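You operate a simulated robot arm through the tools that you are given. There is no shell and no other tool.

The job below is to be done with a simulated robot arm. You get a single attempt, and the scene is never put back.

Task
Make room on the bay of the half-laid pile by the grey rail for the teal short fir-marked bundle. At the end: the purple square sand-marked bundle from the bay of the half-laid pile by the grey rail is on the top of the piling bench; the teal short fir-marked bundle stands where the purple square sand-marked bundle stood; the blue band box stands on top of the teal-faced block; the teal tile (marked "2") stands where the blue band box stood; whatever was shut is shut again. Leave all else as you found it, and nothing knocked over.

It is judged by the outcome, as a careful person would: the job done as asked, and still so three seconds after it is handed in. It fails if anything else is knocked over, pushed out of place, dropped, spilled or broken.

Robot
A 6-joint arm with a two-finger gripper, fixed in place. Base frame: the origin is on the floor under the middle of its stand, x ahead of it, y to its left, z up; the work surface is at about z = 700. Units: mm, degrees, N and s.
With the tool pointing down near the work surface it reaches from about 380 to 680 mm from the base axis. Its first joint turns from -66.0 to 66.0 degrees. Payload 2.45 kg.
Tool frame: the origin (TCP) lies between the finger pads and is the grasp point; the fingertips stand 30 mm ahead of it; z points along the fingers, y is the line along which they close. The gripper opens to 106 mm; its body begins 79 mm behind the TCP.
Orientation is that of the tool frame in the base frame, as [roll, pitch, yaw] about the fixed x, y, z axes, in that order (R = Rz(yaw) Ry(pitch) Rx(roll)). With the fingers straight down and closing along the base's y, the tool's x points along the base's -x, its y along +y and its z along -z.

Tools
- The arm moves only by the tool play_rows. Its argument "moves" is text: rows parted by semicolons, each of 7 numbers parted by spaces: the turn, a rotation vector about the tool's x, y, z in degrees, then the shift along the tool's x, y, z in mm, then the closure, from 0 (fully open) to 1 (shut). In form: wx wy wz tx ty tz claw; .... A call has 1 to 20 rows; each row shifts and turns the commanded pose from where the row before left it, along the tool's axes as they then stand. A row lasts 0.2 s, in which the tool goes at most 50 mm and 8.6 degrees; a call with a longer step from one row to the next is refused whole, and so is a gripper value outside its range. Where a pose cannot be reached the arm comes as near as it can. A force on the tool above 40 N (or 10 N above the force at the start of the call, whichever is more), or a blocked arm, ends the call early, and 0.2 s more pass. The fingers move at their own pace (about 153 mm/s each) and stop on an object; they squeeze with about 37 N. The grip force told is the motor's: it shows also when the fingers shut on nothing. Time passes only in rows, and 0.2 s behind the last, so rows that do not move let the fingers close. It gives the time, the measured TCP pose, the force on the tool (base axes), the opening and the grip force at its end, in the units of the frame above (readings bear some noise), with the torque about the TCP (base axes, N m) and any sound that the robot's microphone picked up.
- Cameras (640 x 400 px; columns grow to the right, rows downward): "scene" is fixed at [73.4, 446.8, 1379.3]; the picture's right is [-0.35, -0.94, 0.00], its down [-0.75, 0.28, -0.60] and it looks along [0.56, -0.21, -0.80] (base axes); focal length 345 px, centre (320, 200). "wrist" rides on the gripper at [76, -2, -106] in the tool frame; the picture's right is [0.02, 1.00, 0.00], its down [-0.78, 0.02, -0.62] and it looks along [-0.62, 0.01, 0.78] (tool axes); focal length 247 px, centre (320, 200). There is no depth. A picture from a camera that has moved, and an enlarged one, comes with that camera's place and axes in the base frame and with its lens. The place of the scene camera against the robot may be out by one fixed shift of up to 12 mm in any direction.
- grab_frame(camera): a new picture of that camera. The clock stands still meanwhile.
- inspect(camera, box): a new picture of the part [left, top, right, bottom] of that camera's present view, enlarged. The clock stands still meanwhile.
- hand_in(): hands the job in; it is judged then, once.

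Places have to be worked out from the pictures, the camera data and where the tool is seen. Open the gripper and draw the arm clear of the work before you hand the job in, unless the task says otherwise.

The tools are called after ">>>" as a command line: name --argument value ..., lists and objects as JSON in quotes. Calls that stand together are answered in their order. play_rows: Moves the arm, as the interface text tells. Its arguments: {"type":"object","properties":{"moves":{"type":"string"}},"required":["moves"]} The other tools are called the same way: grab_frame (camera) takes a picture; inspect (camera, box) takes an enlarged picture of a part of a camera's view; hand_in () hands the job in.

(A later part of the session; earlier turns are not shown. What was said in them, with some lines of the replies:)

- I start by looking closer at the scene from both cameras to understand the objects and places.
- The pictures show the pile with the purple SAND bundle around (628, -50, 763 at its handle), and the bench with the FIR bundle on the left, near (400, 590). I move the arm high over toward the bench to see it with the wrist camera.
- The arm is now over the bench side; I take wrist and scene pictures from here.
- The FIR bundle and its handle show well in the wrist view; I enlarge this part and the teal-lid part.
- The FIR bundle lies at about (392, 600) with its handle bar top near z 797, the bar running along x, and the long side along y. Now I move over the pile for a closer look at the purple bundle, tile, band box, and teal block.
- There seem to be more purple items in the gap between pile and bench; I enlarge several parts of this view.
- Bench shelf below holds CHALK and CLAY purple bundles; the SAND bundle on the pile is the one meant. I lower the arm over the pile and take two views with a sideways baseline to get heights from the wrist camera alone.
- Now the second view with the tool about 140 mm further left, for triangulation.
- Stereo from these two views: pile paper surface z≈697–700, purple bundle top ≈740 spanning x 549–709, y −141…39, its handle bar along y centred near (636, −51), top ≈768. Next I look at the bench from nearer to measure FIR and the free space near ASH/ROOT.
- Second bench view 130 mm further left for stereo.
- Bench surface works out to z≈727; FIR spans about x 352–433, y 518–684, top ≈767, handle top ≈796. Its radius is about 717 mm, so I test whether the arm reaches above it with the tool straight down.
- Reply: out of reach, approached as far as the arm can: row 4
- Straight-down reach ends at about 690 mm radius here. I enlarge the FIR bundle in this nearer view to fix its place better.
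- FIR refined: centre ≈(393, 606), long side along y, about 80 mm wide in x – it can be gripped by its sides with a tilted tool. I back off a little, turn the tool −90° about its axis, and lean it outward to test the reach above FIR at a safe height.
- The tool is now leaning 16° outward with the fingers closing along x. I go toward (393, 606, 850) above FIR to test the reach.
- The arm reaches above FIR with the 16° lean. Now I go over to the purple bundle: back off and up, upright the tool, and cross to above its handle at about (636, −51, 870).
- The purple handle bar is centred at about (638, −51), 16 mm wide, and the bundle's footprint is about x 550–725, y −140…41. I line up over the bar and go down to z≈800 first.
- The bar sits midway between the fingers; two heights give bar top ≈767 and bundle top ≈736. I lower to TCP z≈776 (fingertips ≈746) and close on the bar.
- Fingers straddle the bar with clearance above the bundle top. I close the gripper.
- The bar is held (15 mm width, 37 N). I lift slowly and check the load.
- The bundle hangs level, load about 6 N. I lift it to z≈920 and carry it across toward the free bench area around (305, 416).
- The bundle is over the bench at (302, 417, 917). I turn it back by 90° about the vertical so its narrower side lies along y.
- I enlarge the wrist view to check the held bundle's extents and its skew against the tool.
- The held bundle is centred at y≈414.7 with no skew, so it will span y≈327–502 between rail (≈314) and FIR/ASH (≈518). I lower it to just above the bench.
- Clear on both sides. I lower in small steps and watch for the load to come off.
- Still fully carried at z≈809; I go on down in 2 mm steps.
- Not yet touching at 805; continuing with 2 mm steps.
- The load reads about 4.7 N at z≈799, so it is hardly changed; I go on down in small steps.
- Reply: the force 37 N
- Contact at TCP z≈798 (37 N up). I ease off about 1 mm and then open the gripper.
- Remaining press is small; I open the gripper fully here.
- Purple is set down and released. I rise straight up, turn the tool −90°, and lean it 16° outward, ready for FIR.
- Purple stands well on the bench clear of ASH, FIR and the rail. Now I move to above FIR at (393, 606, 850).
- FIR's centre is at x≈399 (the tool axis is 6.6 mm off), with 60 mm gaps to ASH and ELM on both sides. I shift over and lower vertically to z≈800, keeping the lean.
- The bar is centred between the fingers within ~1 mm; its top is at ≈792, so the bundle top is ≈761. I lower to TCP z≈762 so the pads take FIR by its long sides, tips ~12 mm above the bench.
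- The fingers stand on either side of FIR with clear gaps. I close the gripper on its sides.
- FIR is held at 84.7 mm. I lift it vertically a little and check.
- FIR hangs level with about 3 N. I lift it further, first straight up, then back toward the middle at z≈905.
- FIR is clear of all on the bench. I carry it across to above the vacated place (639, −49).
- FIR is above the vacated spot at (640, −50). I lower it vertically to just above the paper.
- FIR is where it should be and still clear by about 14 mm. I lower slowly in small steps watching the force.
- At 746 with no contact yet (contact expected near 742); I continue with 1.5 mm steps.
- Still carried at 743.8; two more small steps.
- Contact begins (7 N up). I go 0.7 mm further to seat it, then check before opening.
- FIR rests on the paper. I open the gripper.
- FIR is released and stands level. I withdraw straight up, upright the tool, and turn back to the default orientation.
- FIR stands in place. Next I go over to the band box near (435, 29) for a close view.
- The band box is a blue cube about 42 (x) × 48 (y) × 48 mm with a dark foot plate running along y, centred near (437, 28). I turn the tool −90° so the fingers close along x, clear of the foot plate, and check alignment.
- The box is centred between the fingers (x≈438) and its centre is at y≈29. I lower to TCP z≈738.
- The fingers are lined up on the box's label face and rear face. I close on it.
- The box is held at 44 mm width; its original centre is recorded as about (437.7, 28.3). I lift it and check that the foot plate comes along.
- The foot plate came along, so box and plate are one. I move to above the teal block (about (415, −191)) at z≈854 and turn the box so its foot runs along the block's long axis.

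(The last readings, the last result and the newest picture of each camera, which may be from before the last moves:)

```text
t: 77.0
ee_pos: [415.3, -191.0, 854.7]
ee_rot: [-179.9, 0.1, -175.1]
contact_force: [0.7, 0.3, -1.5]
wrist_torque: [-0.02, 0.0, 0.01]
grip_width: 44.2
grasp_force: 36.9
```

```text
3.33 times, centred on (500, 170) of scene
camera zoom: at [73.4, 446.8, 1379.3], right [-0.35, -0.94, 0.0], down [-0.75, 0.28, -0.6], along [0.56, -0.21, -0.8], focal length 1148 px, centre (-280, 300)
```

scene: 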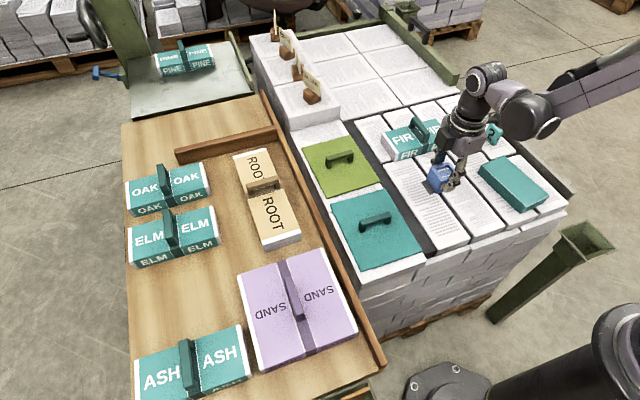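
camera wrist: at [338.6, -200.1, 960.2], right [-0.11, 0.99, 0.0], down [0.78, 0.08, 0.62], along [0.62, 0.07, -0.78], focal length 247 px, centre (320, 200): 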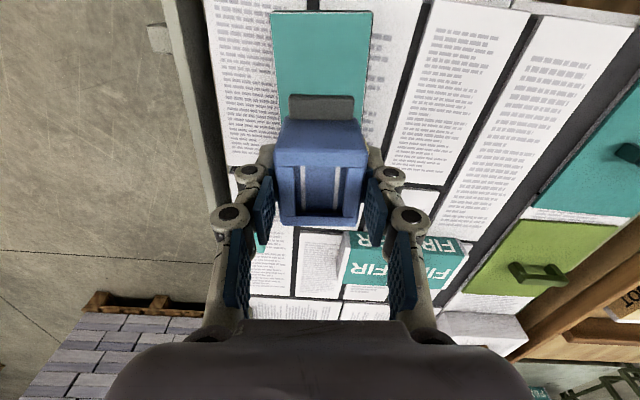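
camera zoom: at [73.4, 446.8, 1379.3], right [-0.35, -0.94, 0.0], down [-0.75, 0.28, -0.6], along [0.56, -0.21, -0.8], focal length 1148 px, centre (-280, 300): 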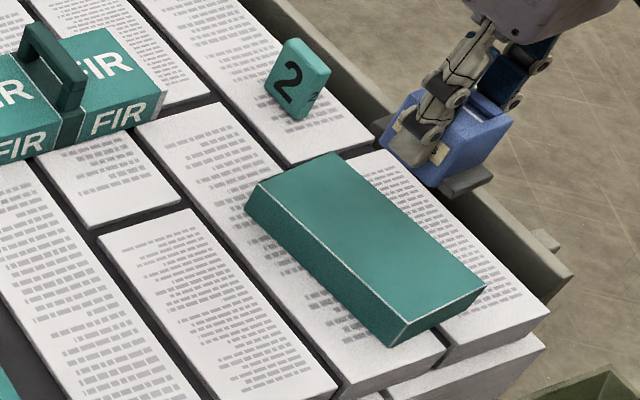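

The block's long axis lines up with the tool and its centre is under the TCP within ~2 mm. I lower the box to shortly above the block's top.

>>> play_rows --moves "0 0 0 0 -0.8 20 1; 0 0 0 0 0 20 1; 0 0 0 0 0 20 1; 0 0 0 0 0 12 1; 0 0 0 0 0 0 1; 0 0 0 0 0 0 1"

>>> inspect --camera "scene" --box '[420, 110, 580, 230]'

>>> grab_frame --camera "wrist"

```text
t: 78.4
ee_pos: [413.4, -192.9, 781.8]
ee_rot: [-179.9, 0.1, -175.0]
contact_force: [-0.1, 0.5, -1.2]
wrist_torque: [-0.04, 0.02, 0.0]
grip_width: 44.1
grasp_force: 37.1
```

```text
3.33 times, centred on (500, 170) of scene
camera zoom: at [73.4, 446.8, 1379.3], right [-0.35, -0.94, 0.0], down [-0.75, 0.28, -0.6], along [0.56, -0.21, -0.8], focal length 1148 px, centre (-280, 300)
```

zoom: 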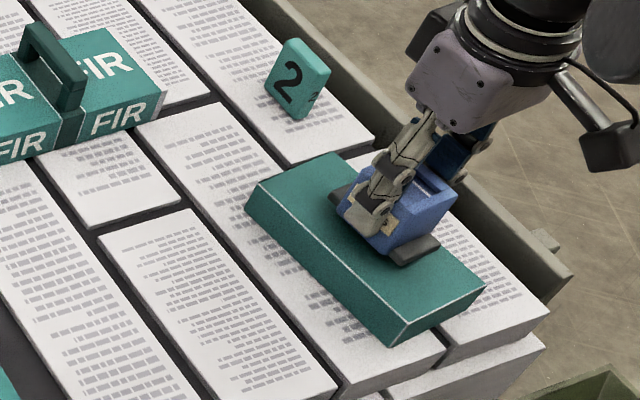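

```text
taken
camera wrist: at [338.3, -201.1, 888.8], right [-0.11, 0.99, 0.0], down [0.78, 0.08, 0.62], along [0.62, 0.07, -0.78], focal length 247 px, centre (320, 200)
```

wrist: 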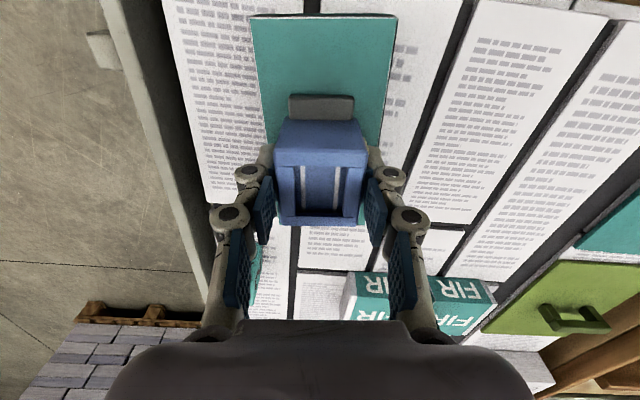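

The box hovers over the middle of the block. I lower slowly, watching the force.

>>> play_rows --moves "0 0 0 0 0 3 1; 0 0 0 0 0 3 1; 0 0 0 0 0 0 1"

```text
t: 79.2
ee_pos: [414.9, -191.4, 774.5]
ee_rot: [-180.0, 0.1, -175.0]
contact_force: [-0.3, 0.6, -1.4]
wrist_torque: [0.0, -0.01, 0.01]
grip_width: 44.1
grasp_force: 37.2
```

No contact yet at 775; smaller steps now.

>>> play_rows --moves "0 0 0 0 0 1.5 1; 0 0 0 0 0 1.5 1; 0 0 0 0 0 0 1"

```text
t: 80.0
ee_pos: [414.5, -192.2, 771.8]
ee_rot: [-179.9, 0.1, -174.9]
contact_force: [0.1, 0.1, -1.4]
wrist_torque: [0.02, -0.02, -0.03]
grip_width: 44.1
grasp_force: 36.8
```

Still free at 772; I continue with 1.2 mm steps.

>>> play_rows --moves "0 0 0 0 0 1.2 1; 0 0 0 0 0 1.2 1; 0 0 0 0 0 0 1"

>>> inspect --camera "scene" --box '[470, 140, 560, 210]'

```text
t: 80.8
ee_pos: [415.1, -192.0, 769.4]
ee_rot: [-180.0, 0.1, -175.0]
contact_force: [0.6, 2.0, 32.2]
wrist_torque: [0.05, 0.05, 0.01]
grip_width: 44.0
grasp_force: 37.0
```

```text
5.71 times, centred on (515, 175) of scene
camera zoom: at [72.9, 447.0, 1379.2], right [-0.35, -0.94, 0.0], down [-0.75, 0.28, -0.6], along [0.56, -0.21, -0.8], focal length 1969 px, centre (-794, 343)
```

zoom: 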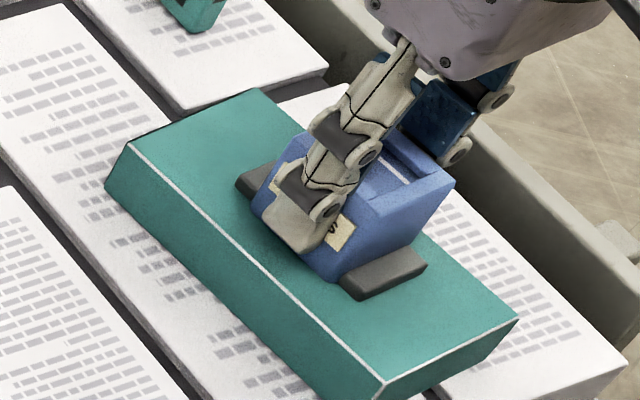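

Flat contact at TCP z≈770. I ease off 1 mm and open the gripper.

>>> play_rows --moves "0 0 0 0 0 -0.9 1; 0 0 0 0 0 0 1; 0 0 0 0 0 0 0.55; 0 0 0 0 0 0 0.4; 0 0 0 0 0 0 0; 0 0 0 0 0 0 0; 0 0 0 0 0 0 0"

>>> inspect --camera "scene" --box '[470, 140, 560, 210]'

>>> grab_frame --camera "wrist"

```text
t: 82.4
ee_pos: [413.9, -190.8, 771.3]
ee_rot: [-179.9, 0.2, -175.1]
contact_force: [0.2, -1.0, 0.4]
wrist_torque: [0.02, 0.0, -0.01]
grip_width: 106.2
grasp_force: 0.0
```

```text
5.71 times, centred on (515, 175) of scene
camera zoom: at [73.4, 446.8, 1379.3], right [-0.35, -0.94, 0.0], down [-0.75, 0.28, -0.6], along [0.56, -0.21, -0.8], focal length 1969 px, centre (-794, 343)
```

zoom: 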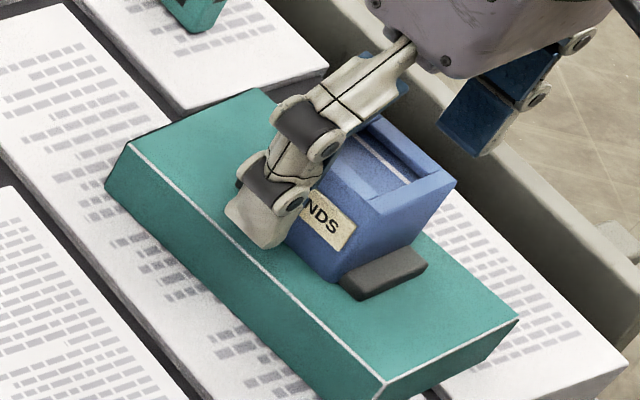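

```text
taken
camera wrist: at [338.9, -201.3, 877.2], right [-0.11, 0.99, 0.0], down [0.78, 0.09, 0.62], along [0.62, 0.07, -0.78], focal length 247 px, centre (320, 200)
```

wrist: 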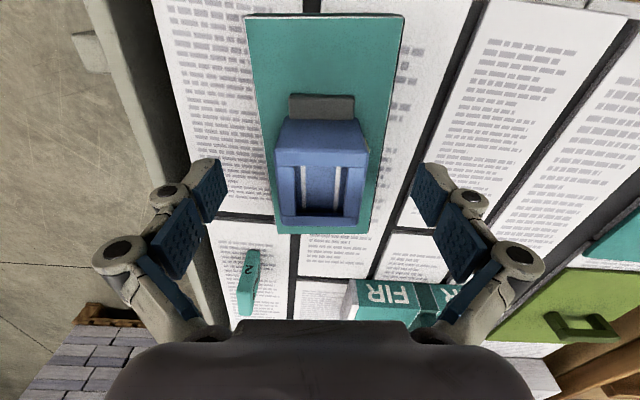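

The band box stands on the block. I withdraw upward and then look at the tile from closer.

>>> play_rows --moves "0 0 0 0 0 -15 0; 0 0 0 0 0 -30 0; 0 0 0 0 0 -35 0; 0 0 0 -30 -14 -10 0; 0 0 0 -30 -14 0 0; 0 0 0 0 0 0 0; 0 0 0 0 0 0 0"

>>> grab_frame --camera "wrist"

>>> inspect --camera "wrist" --box '[200, 130, 440, 280]'

>>> inspect --camera "scene" --box '[460, 100, 560, 175]'

```text
t: 84.0
ee_pos: [474.7, -213.7, 862.9]
ee_rot: [-179.9, 0.1, -174.9]
contact_force: [0.4, -0.6, -0.1]
wrist_torque: [-0.02, 0.02, 0.0]
grip_width: 106.1
grasp_force: 0.1
```

```text
taken
camera wrist: at [398.7, -222.9, 968.3], right [-0.11, 0.99, 0.0], down [0.78, 0.09, 0.62], along [0.62, 0.07, -0.78], focal length 247 px, centre (320, 200)
```

wrist: 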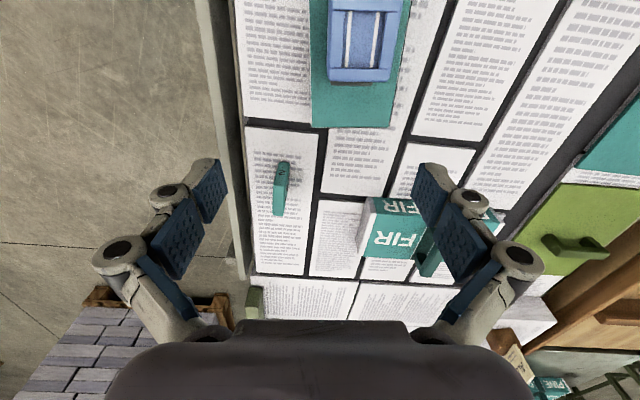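

```text
2.67 times, centred on (320, 205) of wrist
camera zoom: at [398.7, -222.9, 968.3], right [-0.11, 0.99, 0.0], down [0.78, 0.09, 0.62], along [0.62, 0.07, -0.78], focal length 659 px, centre (320, 187)
```

zoom: 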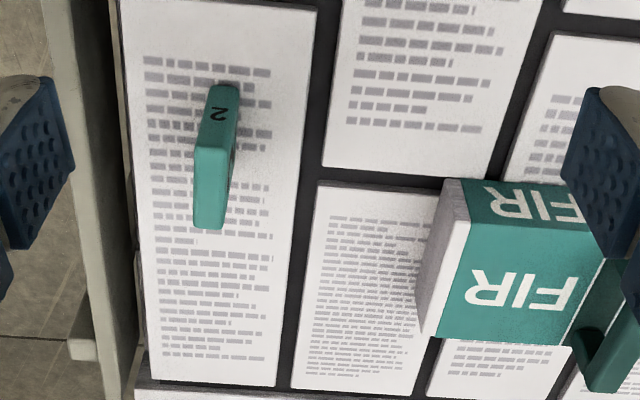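

```text
5.33 times, centred on (510, 138) of scene
camera zoom: at [73.4, 446.8, 1379.3], right [-0.35, -0.94, 0.0], down [-0.75, 0.28, -0.6], along [0.56, -0.21, -0.8], focal length 1838 px, centre (-693, 533)
```

zoom: 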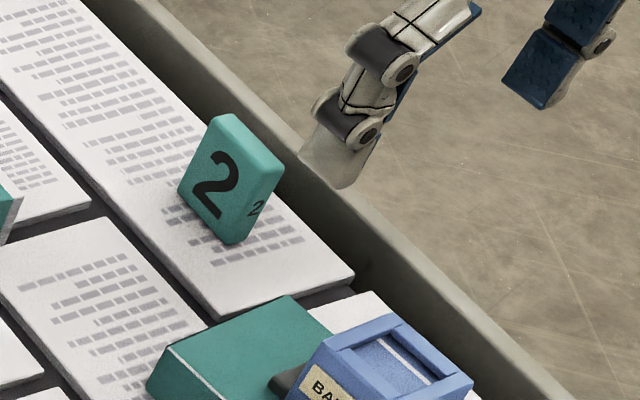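

The tile is an upright plate about 42 (x) × 14 (y) × 51 mm tall centred near (577, −251), with the rail's inner side near y≈−305. I straighten the tool, pre-close to about 38 mm so the fingers clear the rail, and move above it.

>>> play_rows --moves "0 0 5 0 0 0 0.64; 0 0 0 -34 -12.4 0 0.64; 0 0 0 -34 -12.4 0 0.64; 0 0 0 -34 -12.4 0 0.64; 0 0 0 0 0 20 0.64; 0 0 0 0 0 0 0.64; 0 0 0 0 0 0 0.64"

>>> grab_frame --camera "wrist"

>>> inspect --camera "wrist" --box '[240, 60, 400, 160]'

>>> inspect --camera "scene" --box '[460, 90, 560, 165]'

```text
t: 85.6
ee_pos: [578.3, -254.2, 842.1]
ee_rot: [-179.9, 0.1, 180.0]
contact_force: [-0.1, -0.8, 0.3]
wrist_torque: [-0.01, -0.03, -0.01]
grip_width: 38.1
grasp_force: 0.0
```

```text
taken
camera wrist: at [502.9, -255.3, 948.7], right [-0.02, 1.0, 0.0], down [0.78, 0.02, 0.62], along [0.62, 0.01, -0.78], focal length 247 px, centre (320, 200)
```

wrist: 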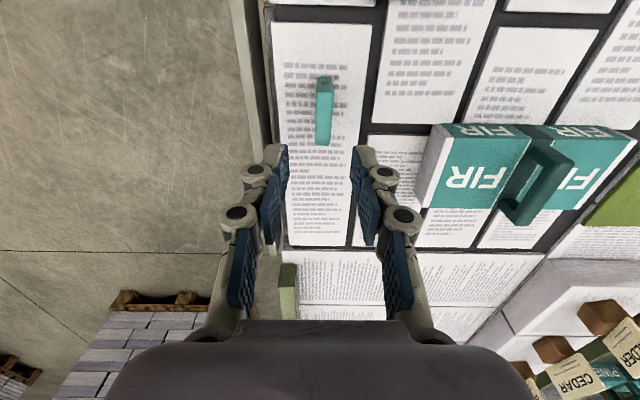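

```text
4.00 times, centred on (320, 110) of wrist
camera zoom: at [502.9, -255.3, 948.7], right [-0.02, 1.0, 0.0], down [0.78, 0.02, 0.62], along [0.62, 0.01, -0.78], focal length 988 px, centre (320, 560)
```

zoom: 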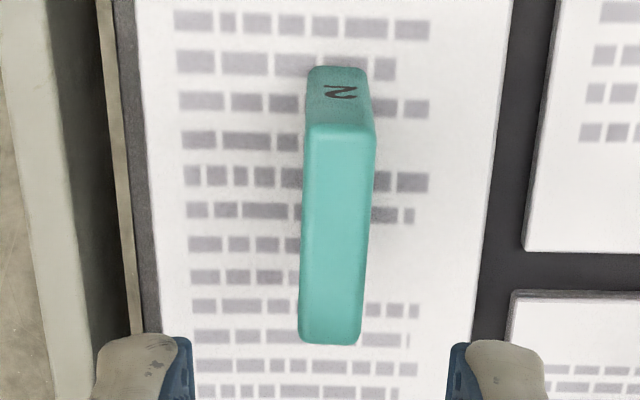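

```text
5.33 times, centred on (510, 128) of scene
camera zoom: at [73.4, 446.8, 1379.3], right [-0.35, -0.94, 0.0], down [-0.75, 0.28, -0.6], along [0.56, -0.21, -0.8], focal length 1838 px, centre (-693, 587)
```

zoom: 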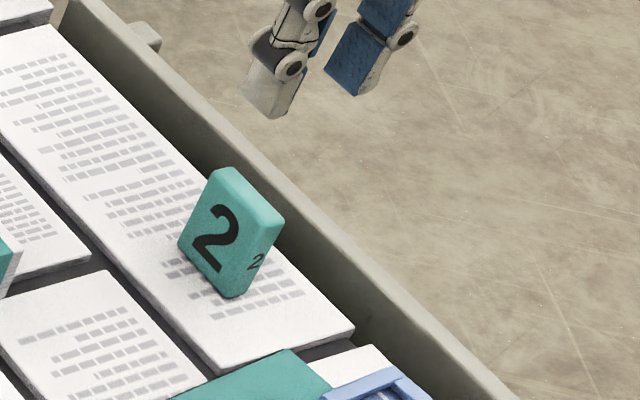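

The tile is 2.3 mm left of the tool axis, x is right, and the rail's inner face is at about y −315, well clear of the pre-closed fingers. I centre and descend to z≈744.

>>> play_rows --moves "0 0 0 0 2.3 25 0.64; 0 0 0 0 0 25 0.64; 0 0 0 0 0 18 0.64; 0 0 0 0 0 0 0.64; 0 0 0 0 0 0 0.64"

>>> inspect --camera "wrist" --box '[220, 60, 420, 185]'

>>> inspect --camera "scene" --box '[460, 90, 560, 165]'

```text
t: 86.8
ee_pos: [580.0, -250.4, 771.8]
ee_rot: [179.9, 0.1, 179.9]
contact_force: [0.4, -0.2, -0.1]
wrist_torque: [0.0, 0.0, 0.02]
grip_width: 38.4
grasp_force: 0.1
```

```text
3.20 times, centred on (320, 122) of wrist
camera zoom: at [503.1, -252.0, 879.0], right [-0.02, 1.0, 0.0], down [0.78, 0.02, 0.62], along [0.62, 0.01, -0.78], focal length 790 px, centre (320, 448)
```

zoom: 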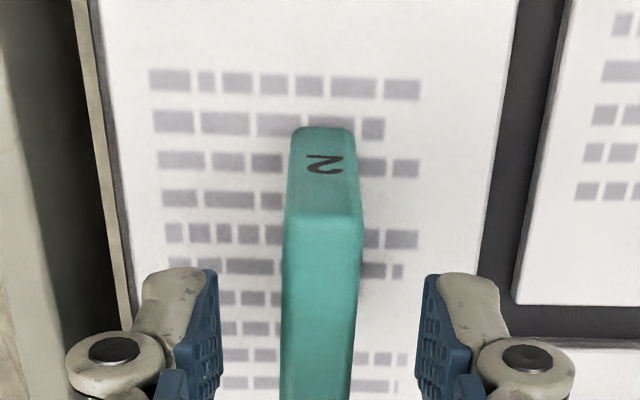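

```text
5.33 times, centred on (510, 128) of scene
camera zoom: at [73.4, 446.8, 1379.3], right [-0.35, -0.94, 0.0], down [-0.75, 0.28, -0.6], along [0.56, -0.21, -0.8], focal length 1838 px, centre (-693, 587)
```

zoom: 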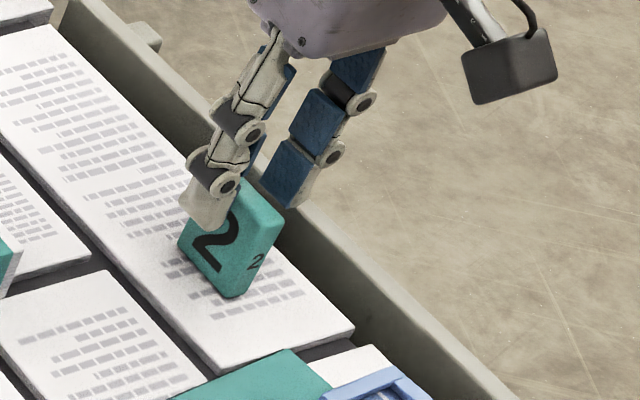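

The tile is centred between the pads. I descend the remaining 28 mm and close gently.

>>> play_rows --moves "0 0 0 0 0 14 0.64; 0 0 0 0 0 13 0.64; 0 0 0 0 0 0 0.64; 0 0 0 0 0 0 0.64"

>>> grab_frame --camera "wrist"

>>> inspect --camera "scene" --box '[460, 90, 560, 165]'

```text
t: 87.8
ee_pos: [580.7, -250.6, 746.4]
ee_rot: [180.0, 0.1, 180.0]
contact_force: [0.0, -0.6, -0.3]
wrist_torque: [0.0, 0.05, 0.0]
grip_width: 38.4
grasp_force: 0.2
```

```text
taken
camera wrist: at [503.6, -252.7, 851.9], right [-0.02, 1.0, 0.0], down [0.78, 0.02, 0.62], along [0.62, 0.01, -0.78], focal length 247 px, centre (320, 200)
```

wrist: 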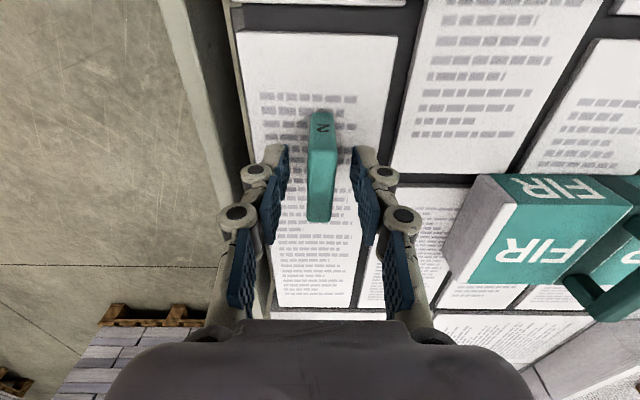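

```text
5.33 times, centred on (510, 128) of scene
camera zoom: at [73.4, 446.8, 1379.3], right [-0.35, -0.94, 0.0], down [-0.75, 0.28, -0.6], along [0.56, -0.21, -0.8], focal length 1838 px, centre (-693, 587)
```

zoom: 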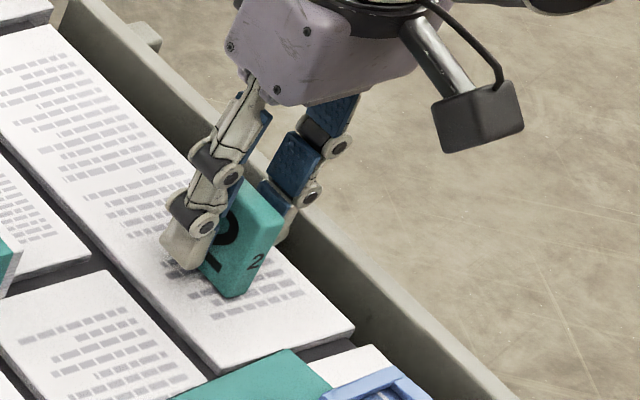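

The fingers straddle the tile with clearance to the rail. I close on it.

>>> play_rows --moves "0 0 0 0 0 0 0.75; 0 0 0 0 0 0 0.85; 0 0 0 0 0 0 1; 0 0 0 0 0 0 1; 0 0 0 0 0 0 1"

>>> grab_frame --camera "wrist"

>>> inspect --camera "scene" --box '[460, 90, 560, 165]'

```text
t: 89.0
ee_pos: [579.4, -251.4, 746.3]
ee_rot: [-180.0, 0.0, 180.0]
contact_force: [0.4, -0.6, -0.1]
wrist_torque: [-0.02, 0.0, -0.03]
grip_width: 12.6
grasp_force: 37.0
```

```text
taken
camera wrist: at [503.6, -252.6, 852.0], right [-0.02, 1.0, 0.0], down [0.78, 0.02, 0.62], along [0.62, 0.01, -0.78], focal length 247 px, centre (320, 200)
```

wrist: 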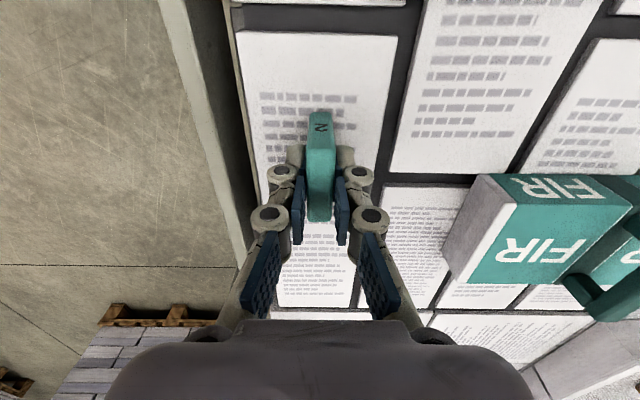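

```text
5.33 times, centred on (510, 128) of scene
camera zoom: at [73.4, 446.8, 1379.3], right [-0.35, -0.94, 0.0], down [-0.75, 0.28, -0.6], along [0.56, -0.21, -0.8], focal length 1838 px, centre (-693, 587)
```

zoom: 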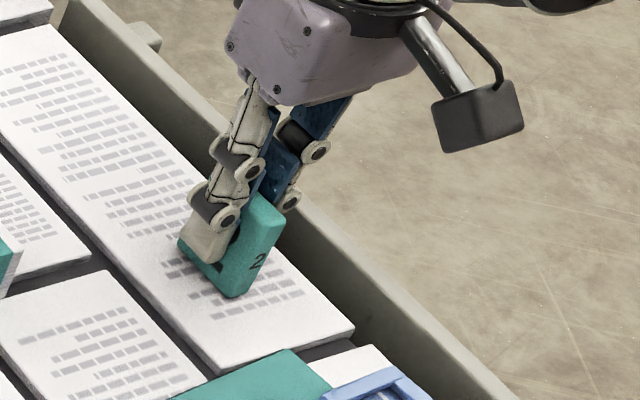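

The tile is held (12.6 mm). I lift it clear and carry it across to above the band box's old place (TCP ≈(439.7, 28.3)).

>>> play_rows --moves "0 0 0 0 0 -5 1; 0 0 0 0 0 -15 1; 0 0 0 0 0 -25 1; 0 0 0 0 0 -30 1; 0 0 0 0 0 -30 1; 0 0 0 14 28 0 1; 0 0 0 14 28 0 1; 0 0 0 14 28 0 1; 0 0 0 14 28 0 1; 0 0 0 14 28 0 1; 0 0 0 14 28 0 1; 0 0 0 14 28 0 1; 0 0 0 14 28 0 1; 0 0 0 14 28 0 1; 0 0 0 13.7 27.7 0 1; 0 0 0 0 0 0 1; 0 0 0 0 0 0 1"

>>> grab_frame --camera "wrist"

>>> grab_frame --camera "scene"

```text
t: 92.6
ee_pos: [441.8, 31.4, 848.9]
ee_rot: [-180.0, 0.2, 180.0]
contact_force: [0.2, 0.0, -0.8]
wrist_torque: [0.0, -0.01, 0.01]
grip_width: 12.9
grasp_force: 37.0
```

```text
taken
camera wrist: at [363.9, 28.4, 956.1], right [-0.02, 1.0, 0.0], down [0.78, 0.02, 0.62], along [0.62, 0.01, -0.78], focal length 247 px, centre (320, 200)
```

wrist: 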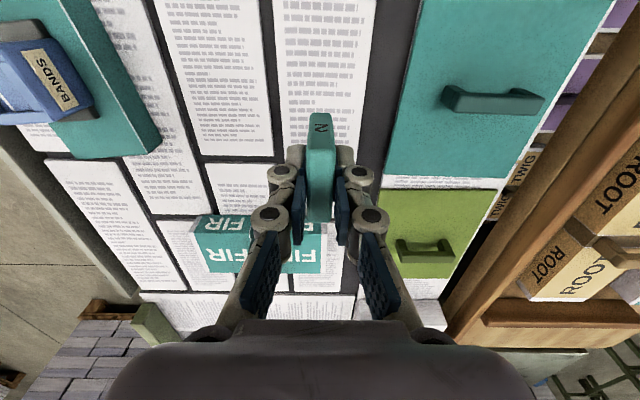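

```text
taken
```

scene: 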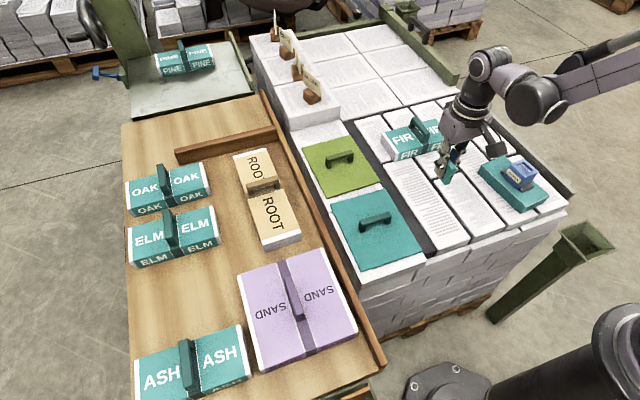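

I take one more reading with the arm still, to average the position noise before lowering.

>>> play_rows --moves "0 0 0 0 0 0 1"

>>> inspect --camera "wrist" --box '[240, 60, 400, 160]'

>>> inspect --camera "scene" --box '[392, 140, 472, 235]'

```text
t: 93.0
ee_pos: [441.1, 30.6, 848.6]
ee_rot: [-180.0, 0.2, -179.9]
contact_force: [0.0, 0.4, -0.6]
wrist_torque: [0.01, 0.02, 0.02]
grip_width: 12.7
grasp_force: 36.9
```

```text
4.00 times, centred on (320, 110) of wrist
camera zoom: at [364.1, 28.2, 956.1], right [-0.02, 1.0, 0.0], down [0.78, 0.02, 0.62], along [0.62, 0.01, -0.78], focal length 988 px, centre (320, 560)
```

zoom: 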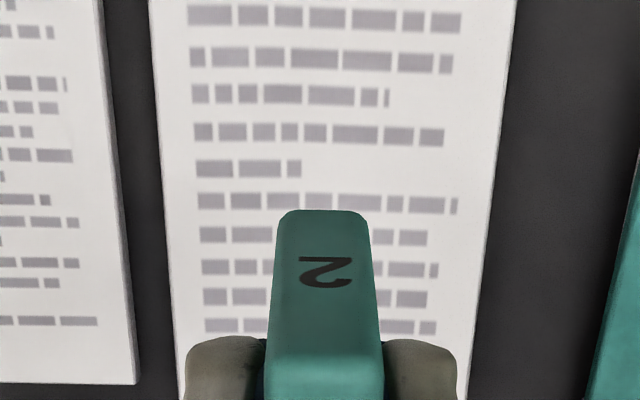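

```text
4.21 times, centred on (432, 188) of scene
camera zoom: at [73.4, 446.8, 1379.3], right [-0.35, -0.94, 0.0], down [-0.75, 0.28, -0.6], along [0.56, -0.21, -0.8], focal length 1451 px, centre (-152, 253)
```

zoom: 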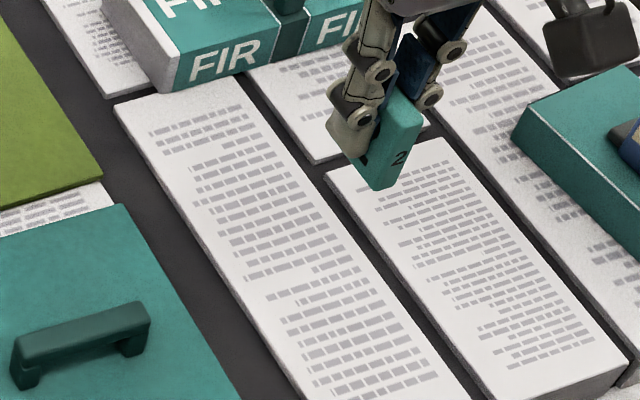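

TCP is at about (440.7, 30.5); I correct by (−0.8, −2) and lower the tile to just above the paper.

>>> play_rows --moves "0 0 0 0.8 -2 25 1; 0 0 0 0 0 25 1; 0 0 0 0 0 25 1; 0 0 0 0 0 14 1; 0 0 0 0 0 5 1; 0 0 0 0 0 0 1; 0 0 0 0 0 0 1"

>>> inspect --camera "scene" --box '[392, 140, 472, 235]'

>>> grab_frame --camera "wrist"

```text
t: 94.6
ee_pos: [437.4, 28.7, 755.9]
ee_rot: [-180.0, 0.2, 180.0]
contact_force: [-0.2, -0.5, -0.5]
wrist_torque: [-0.03, 0.0, 0.0]
grip_width: 12.4
grasp_force: 37.0
```

```text
4.21 times, centred on (432, 188) of scene
camera zoom: at [73.4, 446.8, 1379.3], right [-0.35, -0.94, 0.0], down [-0.75, 0.28, -0.6], along [0.56, -0.21, -0.8], focal length 1451 px, centre (-152, 253)
```

zoom: 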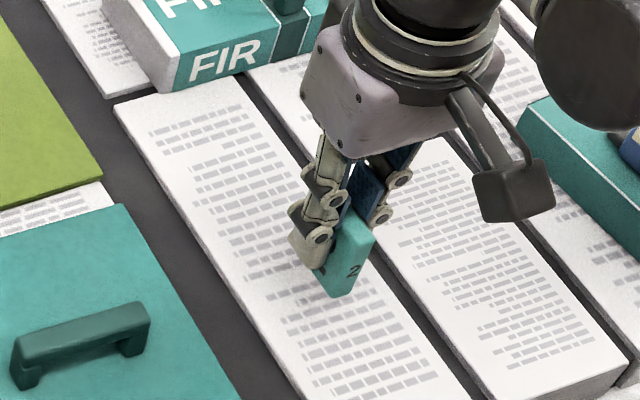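

```text
taken
camera wrist: at [362.1, 25.8, 862.8], right [-0.02, 1.0, 0.0], down [0.78, 0.02, 0.62], along [0.62, 0.01, -0.78], focal length 247 px, centre (320, 200)
```

wrist: 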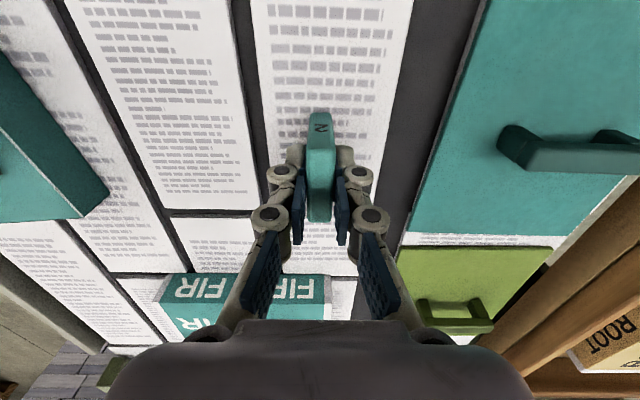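

TCP now (437.8, 28.2), so the tile centre is ~1.8 mm short in x; I correct that while lowering in small steps.

>>> play_rows --moves "0 0 0 -1.7 0 3 1; 0 0 0 0 0 3 1; 0 0 0 0 0 1.5 1; 0 0 0 0 0 0 1"

```text
t: 95.6
ee_pos: [441.1, 27.9, 749.0]
ee_rot: [-180.0, 0.1, -180.0]
contact_force: [-0.1, -0.2, -0.6]
wrist_torque: [0.0, 0.01, 0.0]
grip_width: 12.9
grasp_force: 36.8
```

No contact at 749 yet; continuing with 1.2 mm steps.

>>> play_rows --moves "0 0 0 0 0 1.2 1; 0 0 0 0 0 1 1; 0 0 0 0 0 0 1"

```text
t: 96.4
ee_pos: [441.1, 27.0, 747.7]
ee_rot: [179.9, 0.1, -180.0]
contact_force: [-0.3, -0.3, -0.3]
wrist_torque: [-0.03, 0.01, -0.01]
grip_width: 12.6
grasp_force: 37.0
```

Still free at about 747; another two 1 mm steps.

>>> play_rows --moves "0 0 0 0 0 1 1; 0 0 0 0 0 0.8 1; 0 0 0 0 0 0 1"

>>> inspect --camera "scene" --box '[402, 160, 462, 220]'

```text
t: 97.2
ee_pos: [442.0, 28.2, 745.6]
ee_rot: [-179.9, 0.2, 179.8]
contact_force: [3.4, -1.3, 23.5]
wrist_torque: [-0.06, 0.02, 0.04]
grip_width: 12.6
grasp_force: 36.7
```

```text
6.67 times, centred on (432, 190) of scene
camera zoom: at [73.1, 446.8, 1379.3], right [-0.35, -0.94, 0.0], down [-0.75, 0.28, -0.6], along [0.56, -0.21, -0.8], focal length 2297 px, centre (-427, 267)
```

zoom: 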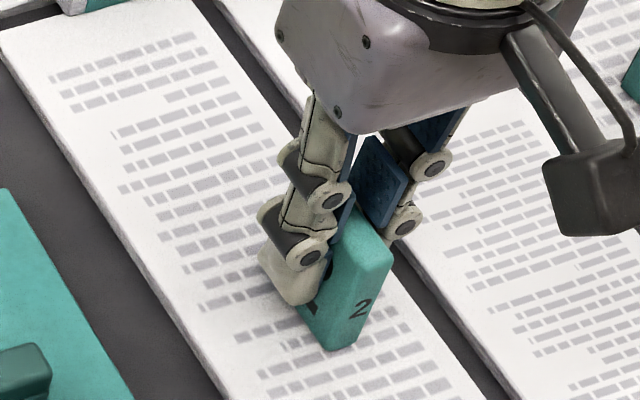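

Contact (23 N). I ease off 0.8 mm and open slowly.

>>> play_rows --moves "0 0 0 0 0 -0.8 1; 0 0 0 0 0 0 1; 0 0 0 0 0 0 0.82; 0 0 0 0 0 0 0.75; 0 0 0 0 0 0 0.64; 0 0 0 0 0 0 0.6; 0 0 0 0 0 0 0.6"

>>> inspect --camera "scene" --box '[402, 160, 462, 220]'

>>> grab_frame --camera "wrist"

```text
t: 98.8
ee_pos: [440.3, 27.5, 745.8]
ee_rot: [180.0, 0.1, 180.0]
contact_force: [0.5, 0.1, -0.5]
wrist_torque: [0.0, 0.0, -0.03]
grip_width: 42.3
grasp_force: 0.1
```

```text
6.67 times, centred on (432, 190) of scene
camera zoom: at [73.4, 446.8, 1379.3], right [-0.35, -0.94, 0.0], down [-0.75, 0.28, -0.6], along [0.56, -0.21, -0.8], focal length 2297 px, centre (-427, 267)
```

zoom: 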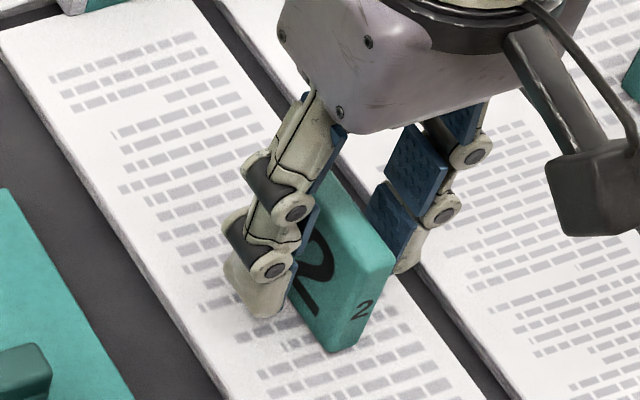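

```text
taken
camera wrist: at [364.1, 25.4, 852.2], right [-0.02, 1.0, 0.0], down [0.78, 0.02, 0.62], along [0.62, 0.01, -0.78], focal length 247 px, centre (320, 200)
```

wrist: 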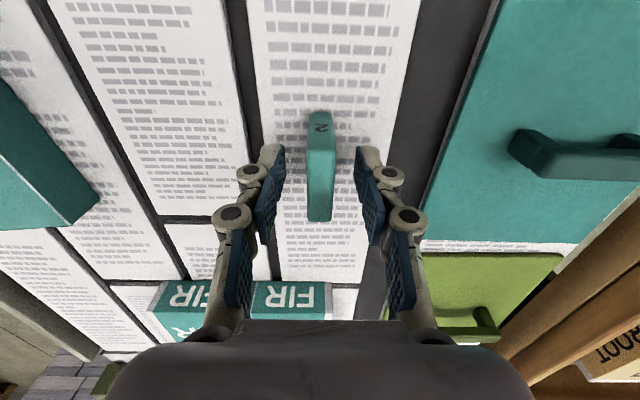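

The tile stands upright and free. I withdraw straight up and then draw the arm back, opening the gripper fully.

>>> play_rows --moves "0 0 0 0 0 -10 0.6; 0 0 0 0 0 -20 0.6; 0 0 0 0 0 -30 0.6; 0 0 0 0 0 -40 0.6; 0 0 0 0 0 -40 0; 0 0 0 0 0 -40 0; 0 0 0 10 10 -40 0; 0 0 0 10 10 -40 0; 0 0 0 10 10 -30 0; 0 0 0 0 0 0 0; 0 0 0 0 0 0 0"

>>> grab_frame --camera "scene"

>>> grab_frame --camera "wrist"

```text
t: 101.2
ee_pos: [408.9, 60.6, 1035.3]
ee_rot: [180.0, 0.1, 179.9]
contact_force: [0.1, -0.3, 0.0]
wrist_torque: [0.0, 0.01, 0.02]
grip_width: 106.1
grasp_force: 0.1
```

```text
taken
```

scene: 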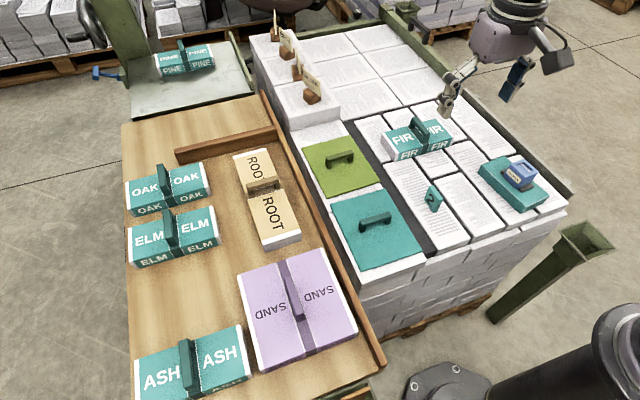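

```text
taken
camera wrist: at [331.7, 58.1, 1142.0], right [-0.02, 1.0, 0.0], down [0.78, 0.02, 0.62], along [0.62, 0.01, -0.78], focal length 247 px, centre (320, 200)
```

wrist: 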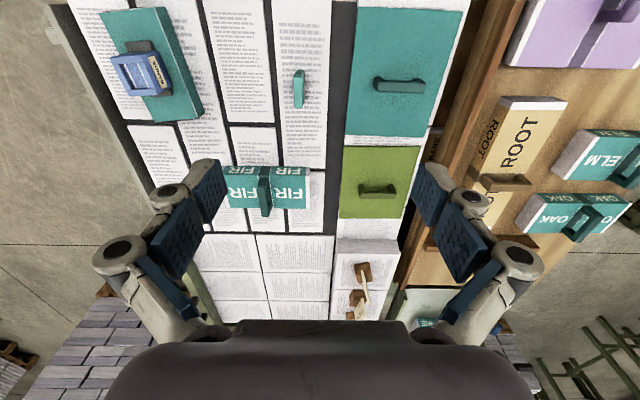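

Everything seems in place. I take a last close look at the changed items and move the arm back to its starting pose.

>>> play_rows --moves "0 0 0 30 2 0 0; 0 0 0 28 2 0 0; 0 0 0 0 0 0 0; 0 0 0 0 0 0 0"

>>> inspect --camera "scene" --box '[370, 100, 570, 225]'

>>> inspect --camera "scene" --box '[120, 140, 400, 400]'

```text
t: 102.2
ee_pos: [351.0, 63.2, 1035.6]
ee_rot: [-180.0, 0.1, -179.9]
contact_force: [0.2, -0.2, -0.3]
wrist_torque: [0.05, 0.03, 0.0]
grip_width: 105.8
grasp_force: 0.1
```

```text
3.20 times, centred on (470, 162) of scene
camera zoom: at [73.3, 446.8, 1379.3], right [-0.35, -0.94, 0.0], down [-0.75, 0.28, -0.6], along [0.56, -0.21, -0.8], focal length 1103 px, centre (-160, 320)
```

zoom: 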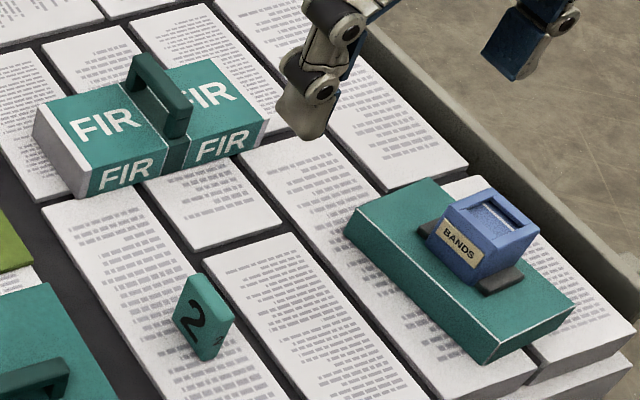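

```text
1.54 times, centred on (260, 270) of scene
camera zoom: at [73.3, 446.8, 1379.3], right [-0.35, -0.94, 0.0], down [-0.75, 0.28, -0.6], along [0.56, -0.21, -0.8], focal length 530 px, centre (412, 92)
```

zoom: 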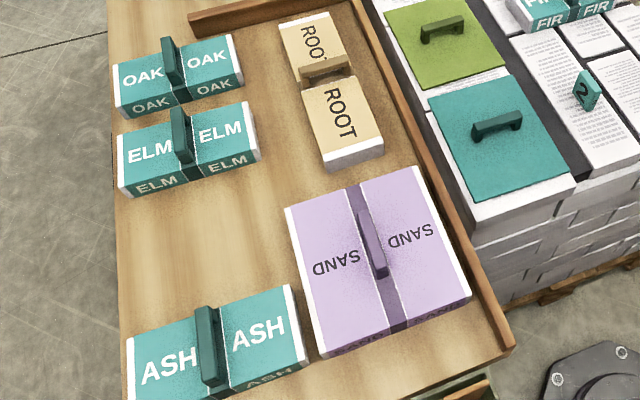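

The last pictures show the purple SAND bundle flat on the bench top and FIR standing in its old place. The band box is on the teal block, and the tile stands upright where the box was. The lids and everything else look untouched, the gripper is open and the arm is clear, so I hand in.

>>> hand_in

```text
The job is handed in.
```

The job is done and handed in; the verdict hasn't come back to me. The last pictures before hand-in showed everything in place.

- **Purple sand-marked bundle:** it lies flat on top of the piling bench, between the bench's side rail and the fir-marked bundle's old row. I turned it 90° to leave more clearance on both sides.
- **Teal fir-marked bundle:** it stands level, centred where the purple bundle stood, with its long side across the bay as it lay on the bench.
- **Blue band box:** it stands on the teal-faced block, with its foot plate running along the block's length. I took the block to be the loose teal slab near the grey rail, not the teal cover with a handle.
- **Teal tile "2":** it stands upright where the band box was, within about 2 mm by my readings.

I opened nothing, so the green and teal covers are shut as I found them. In the final pictures nothing else looks moved or knocked over, and the gripper is open with the arm back near its start.
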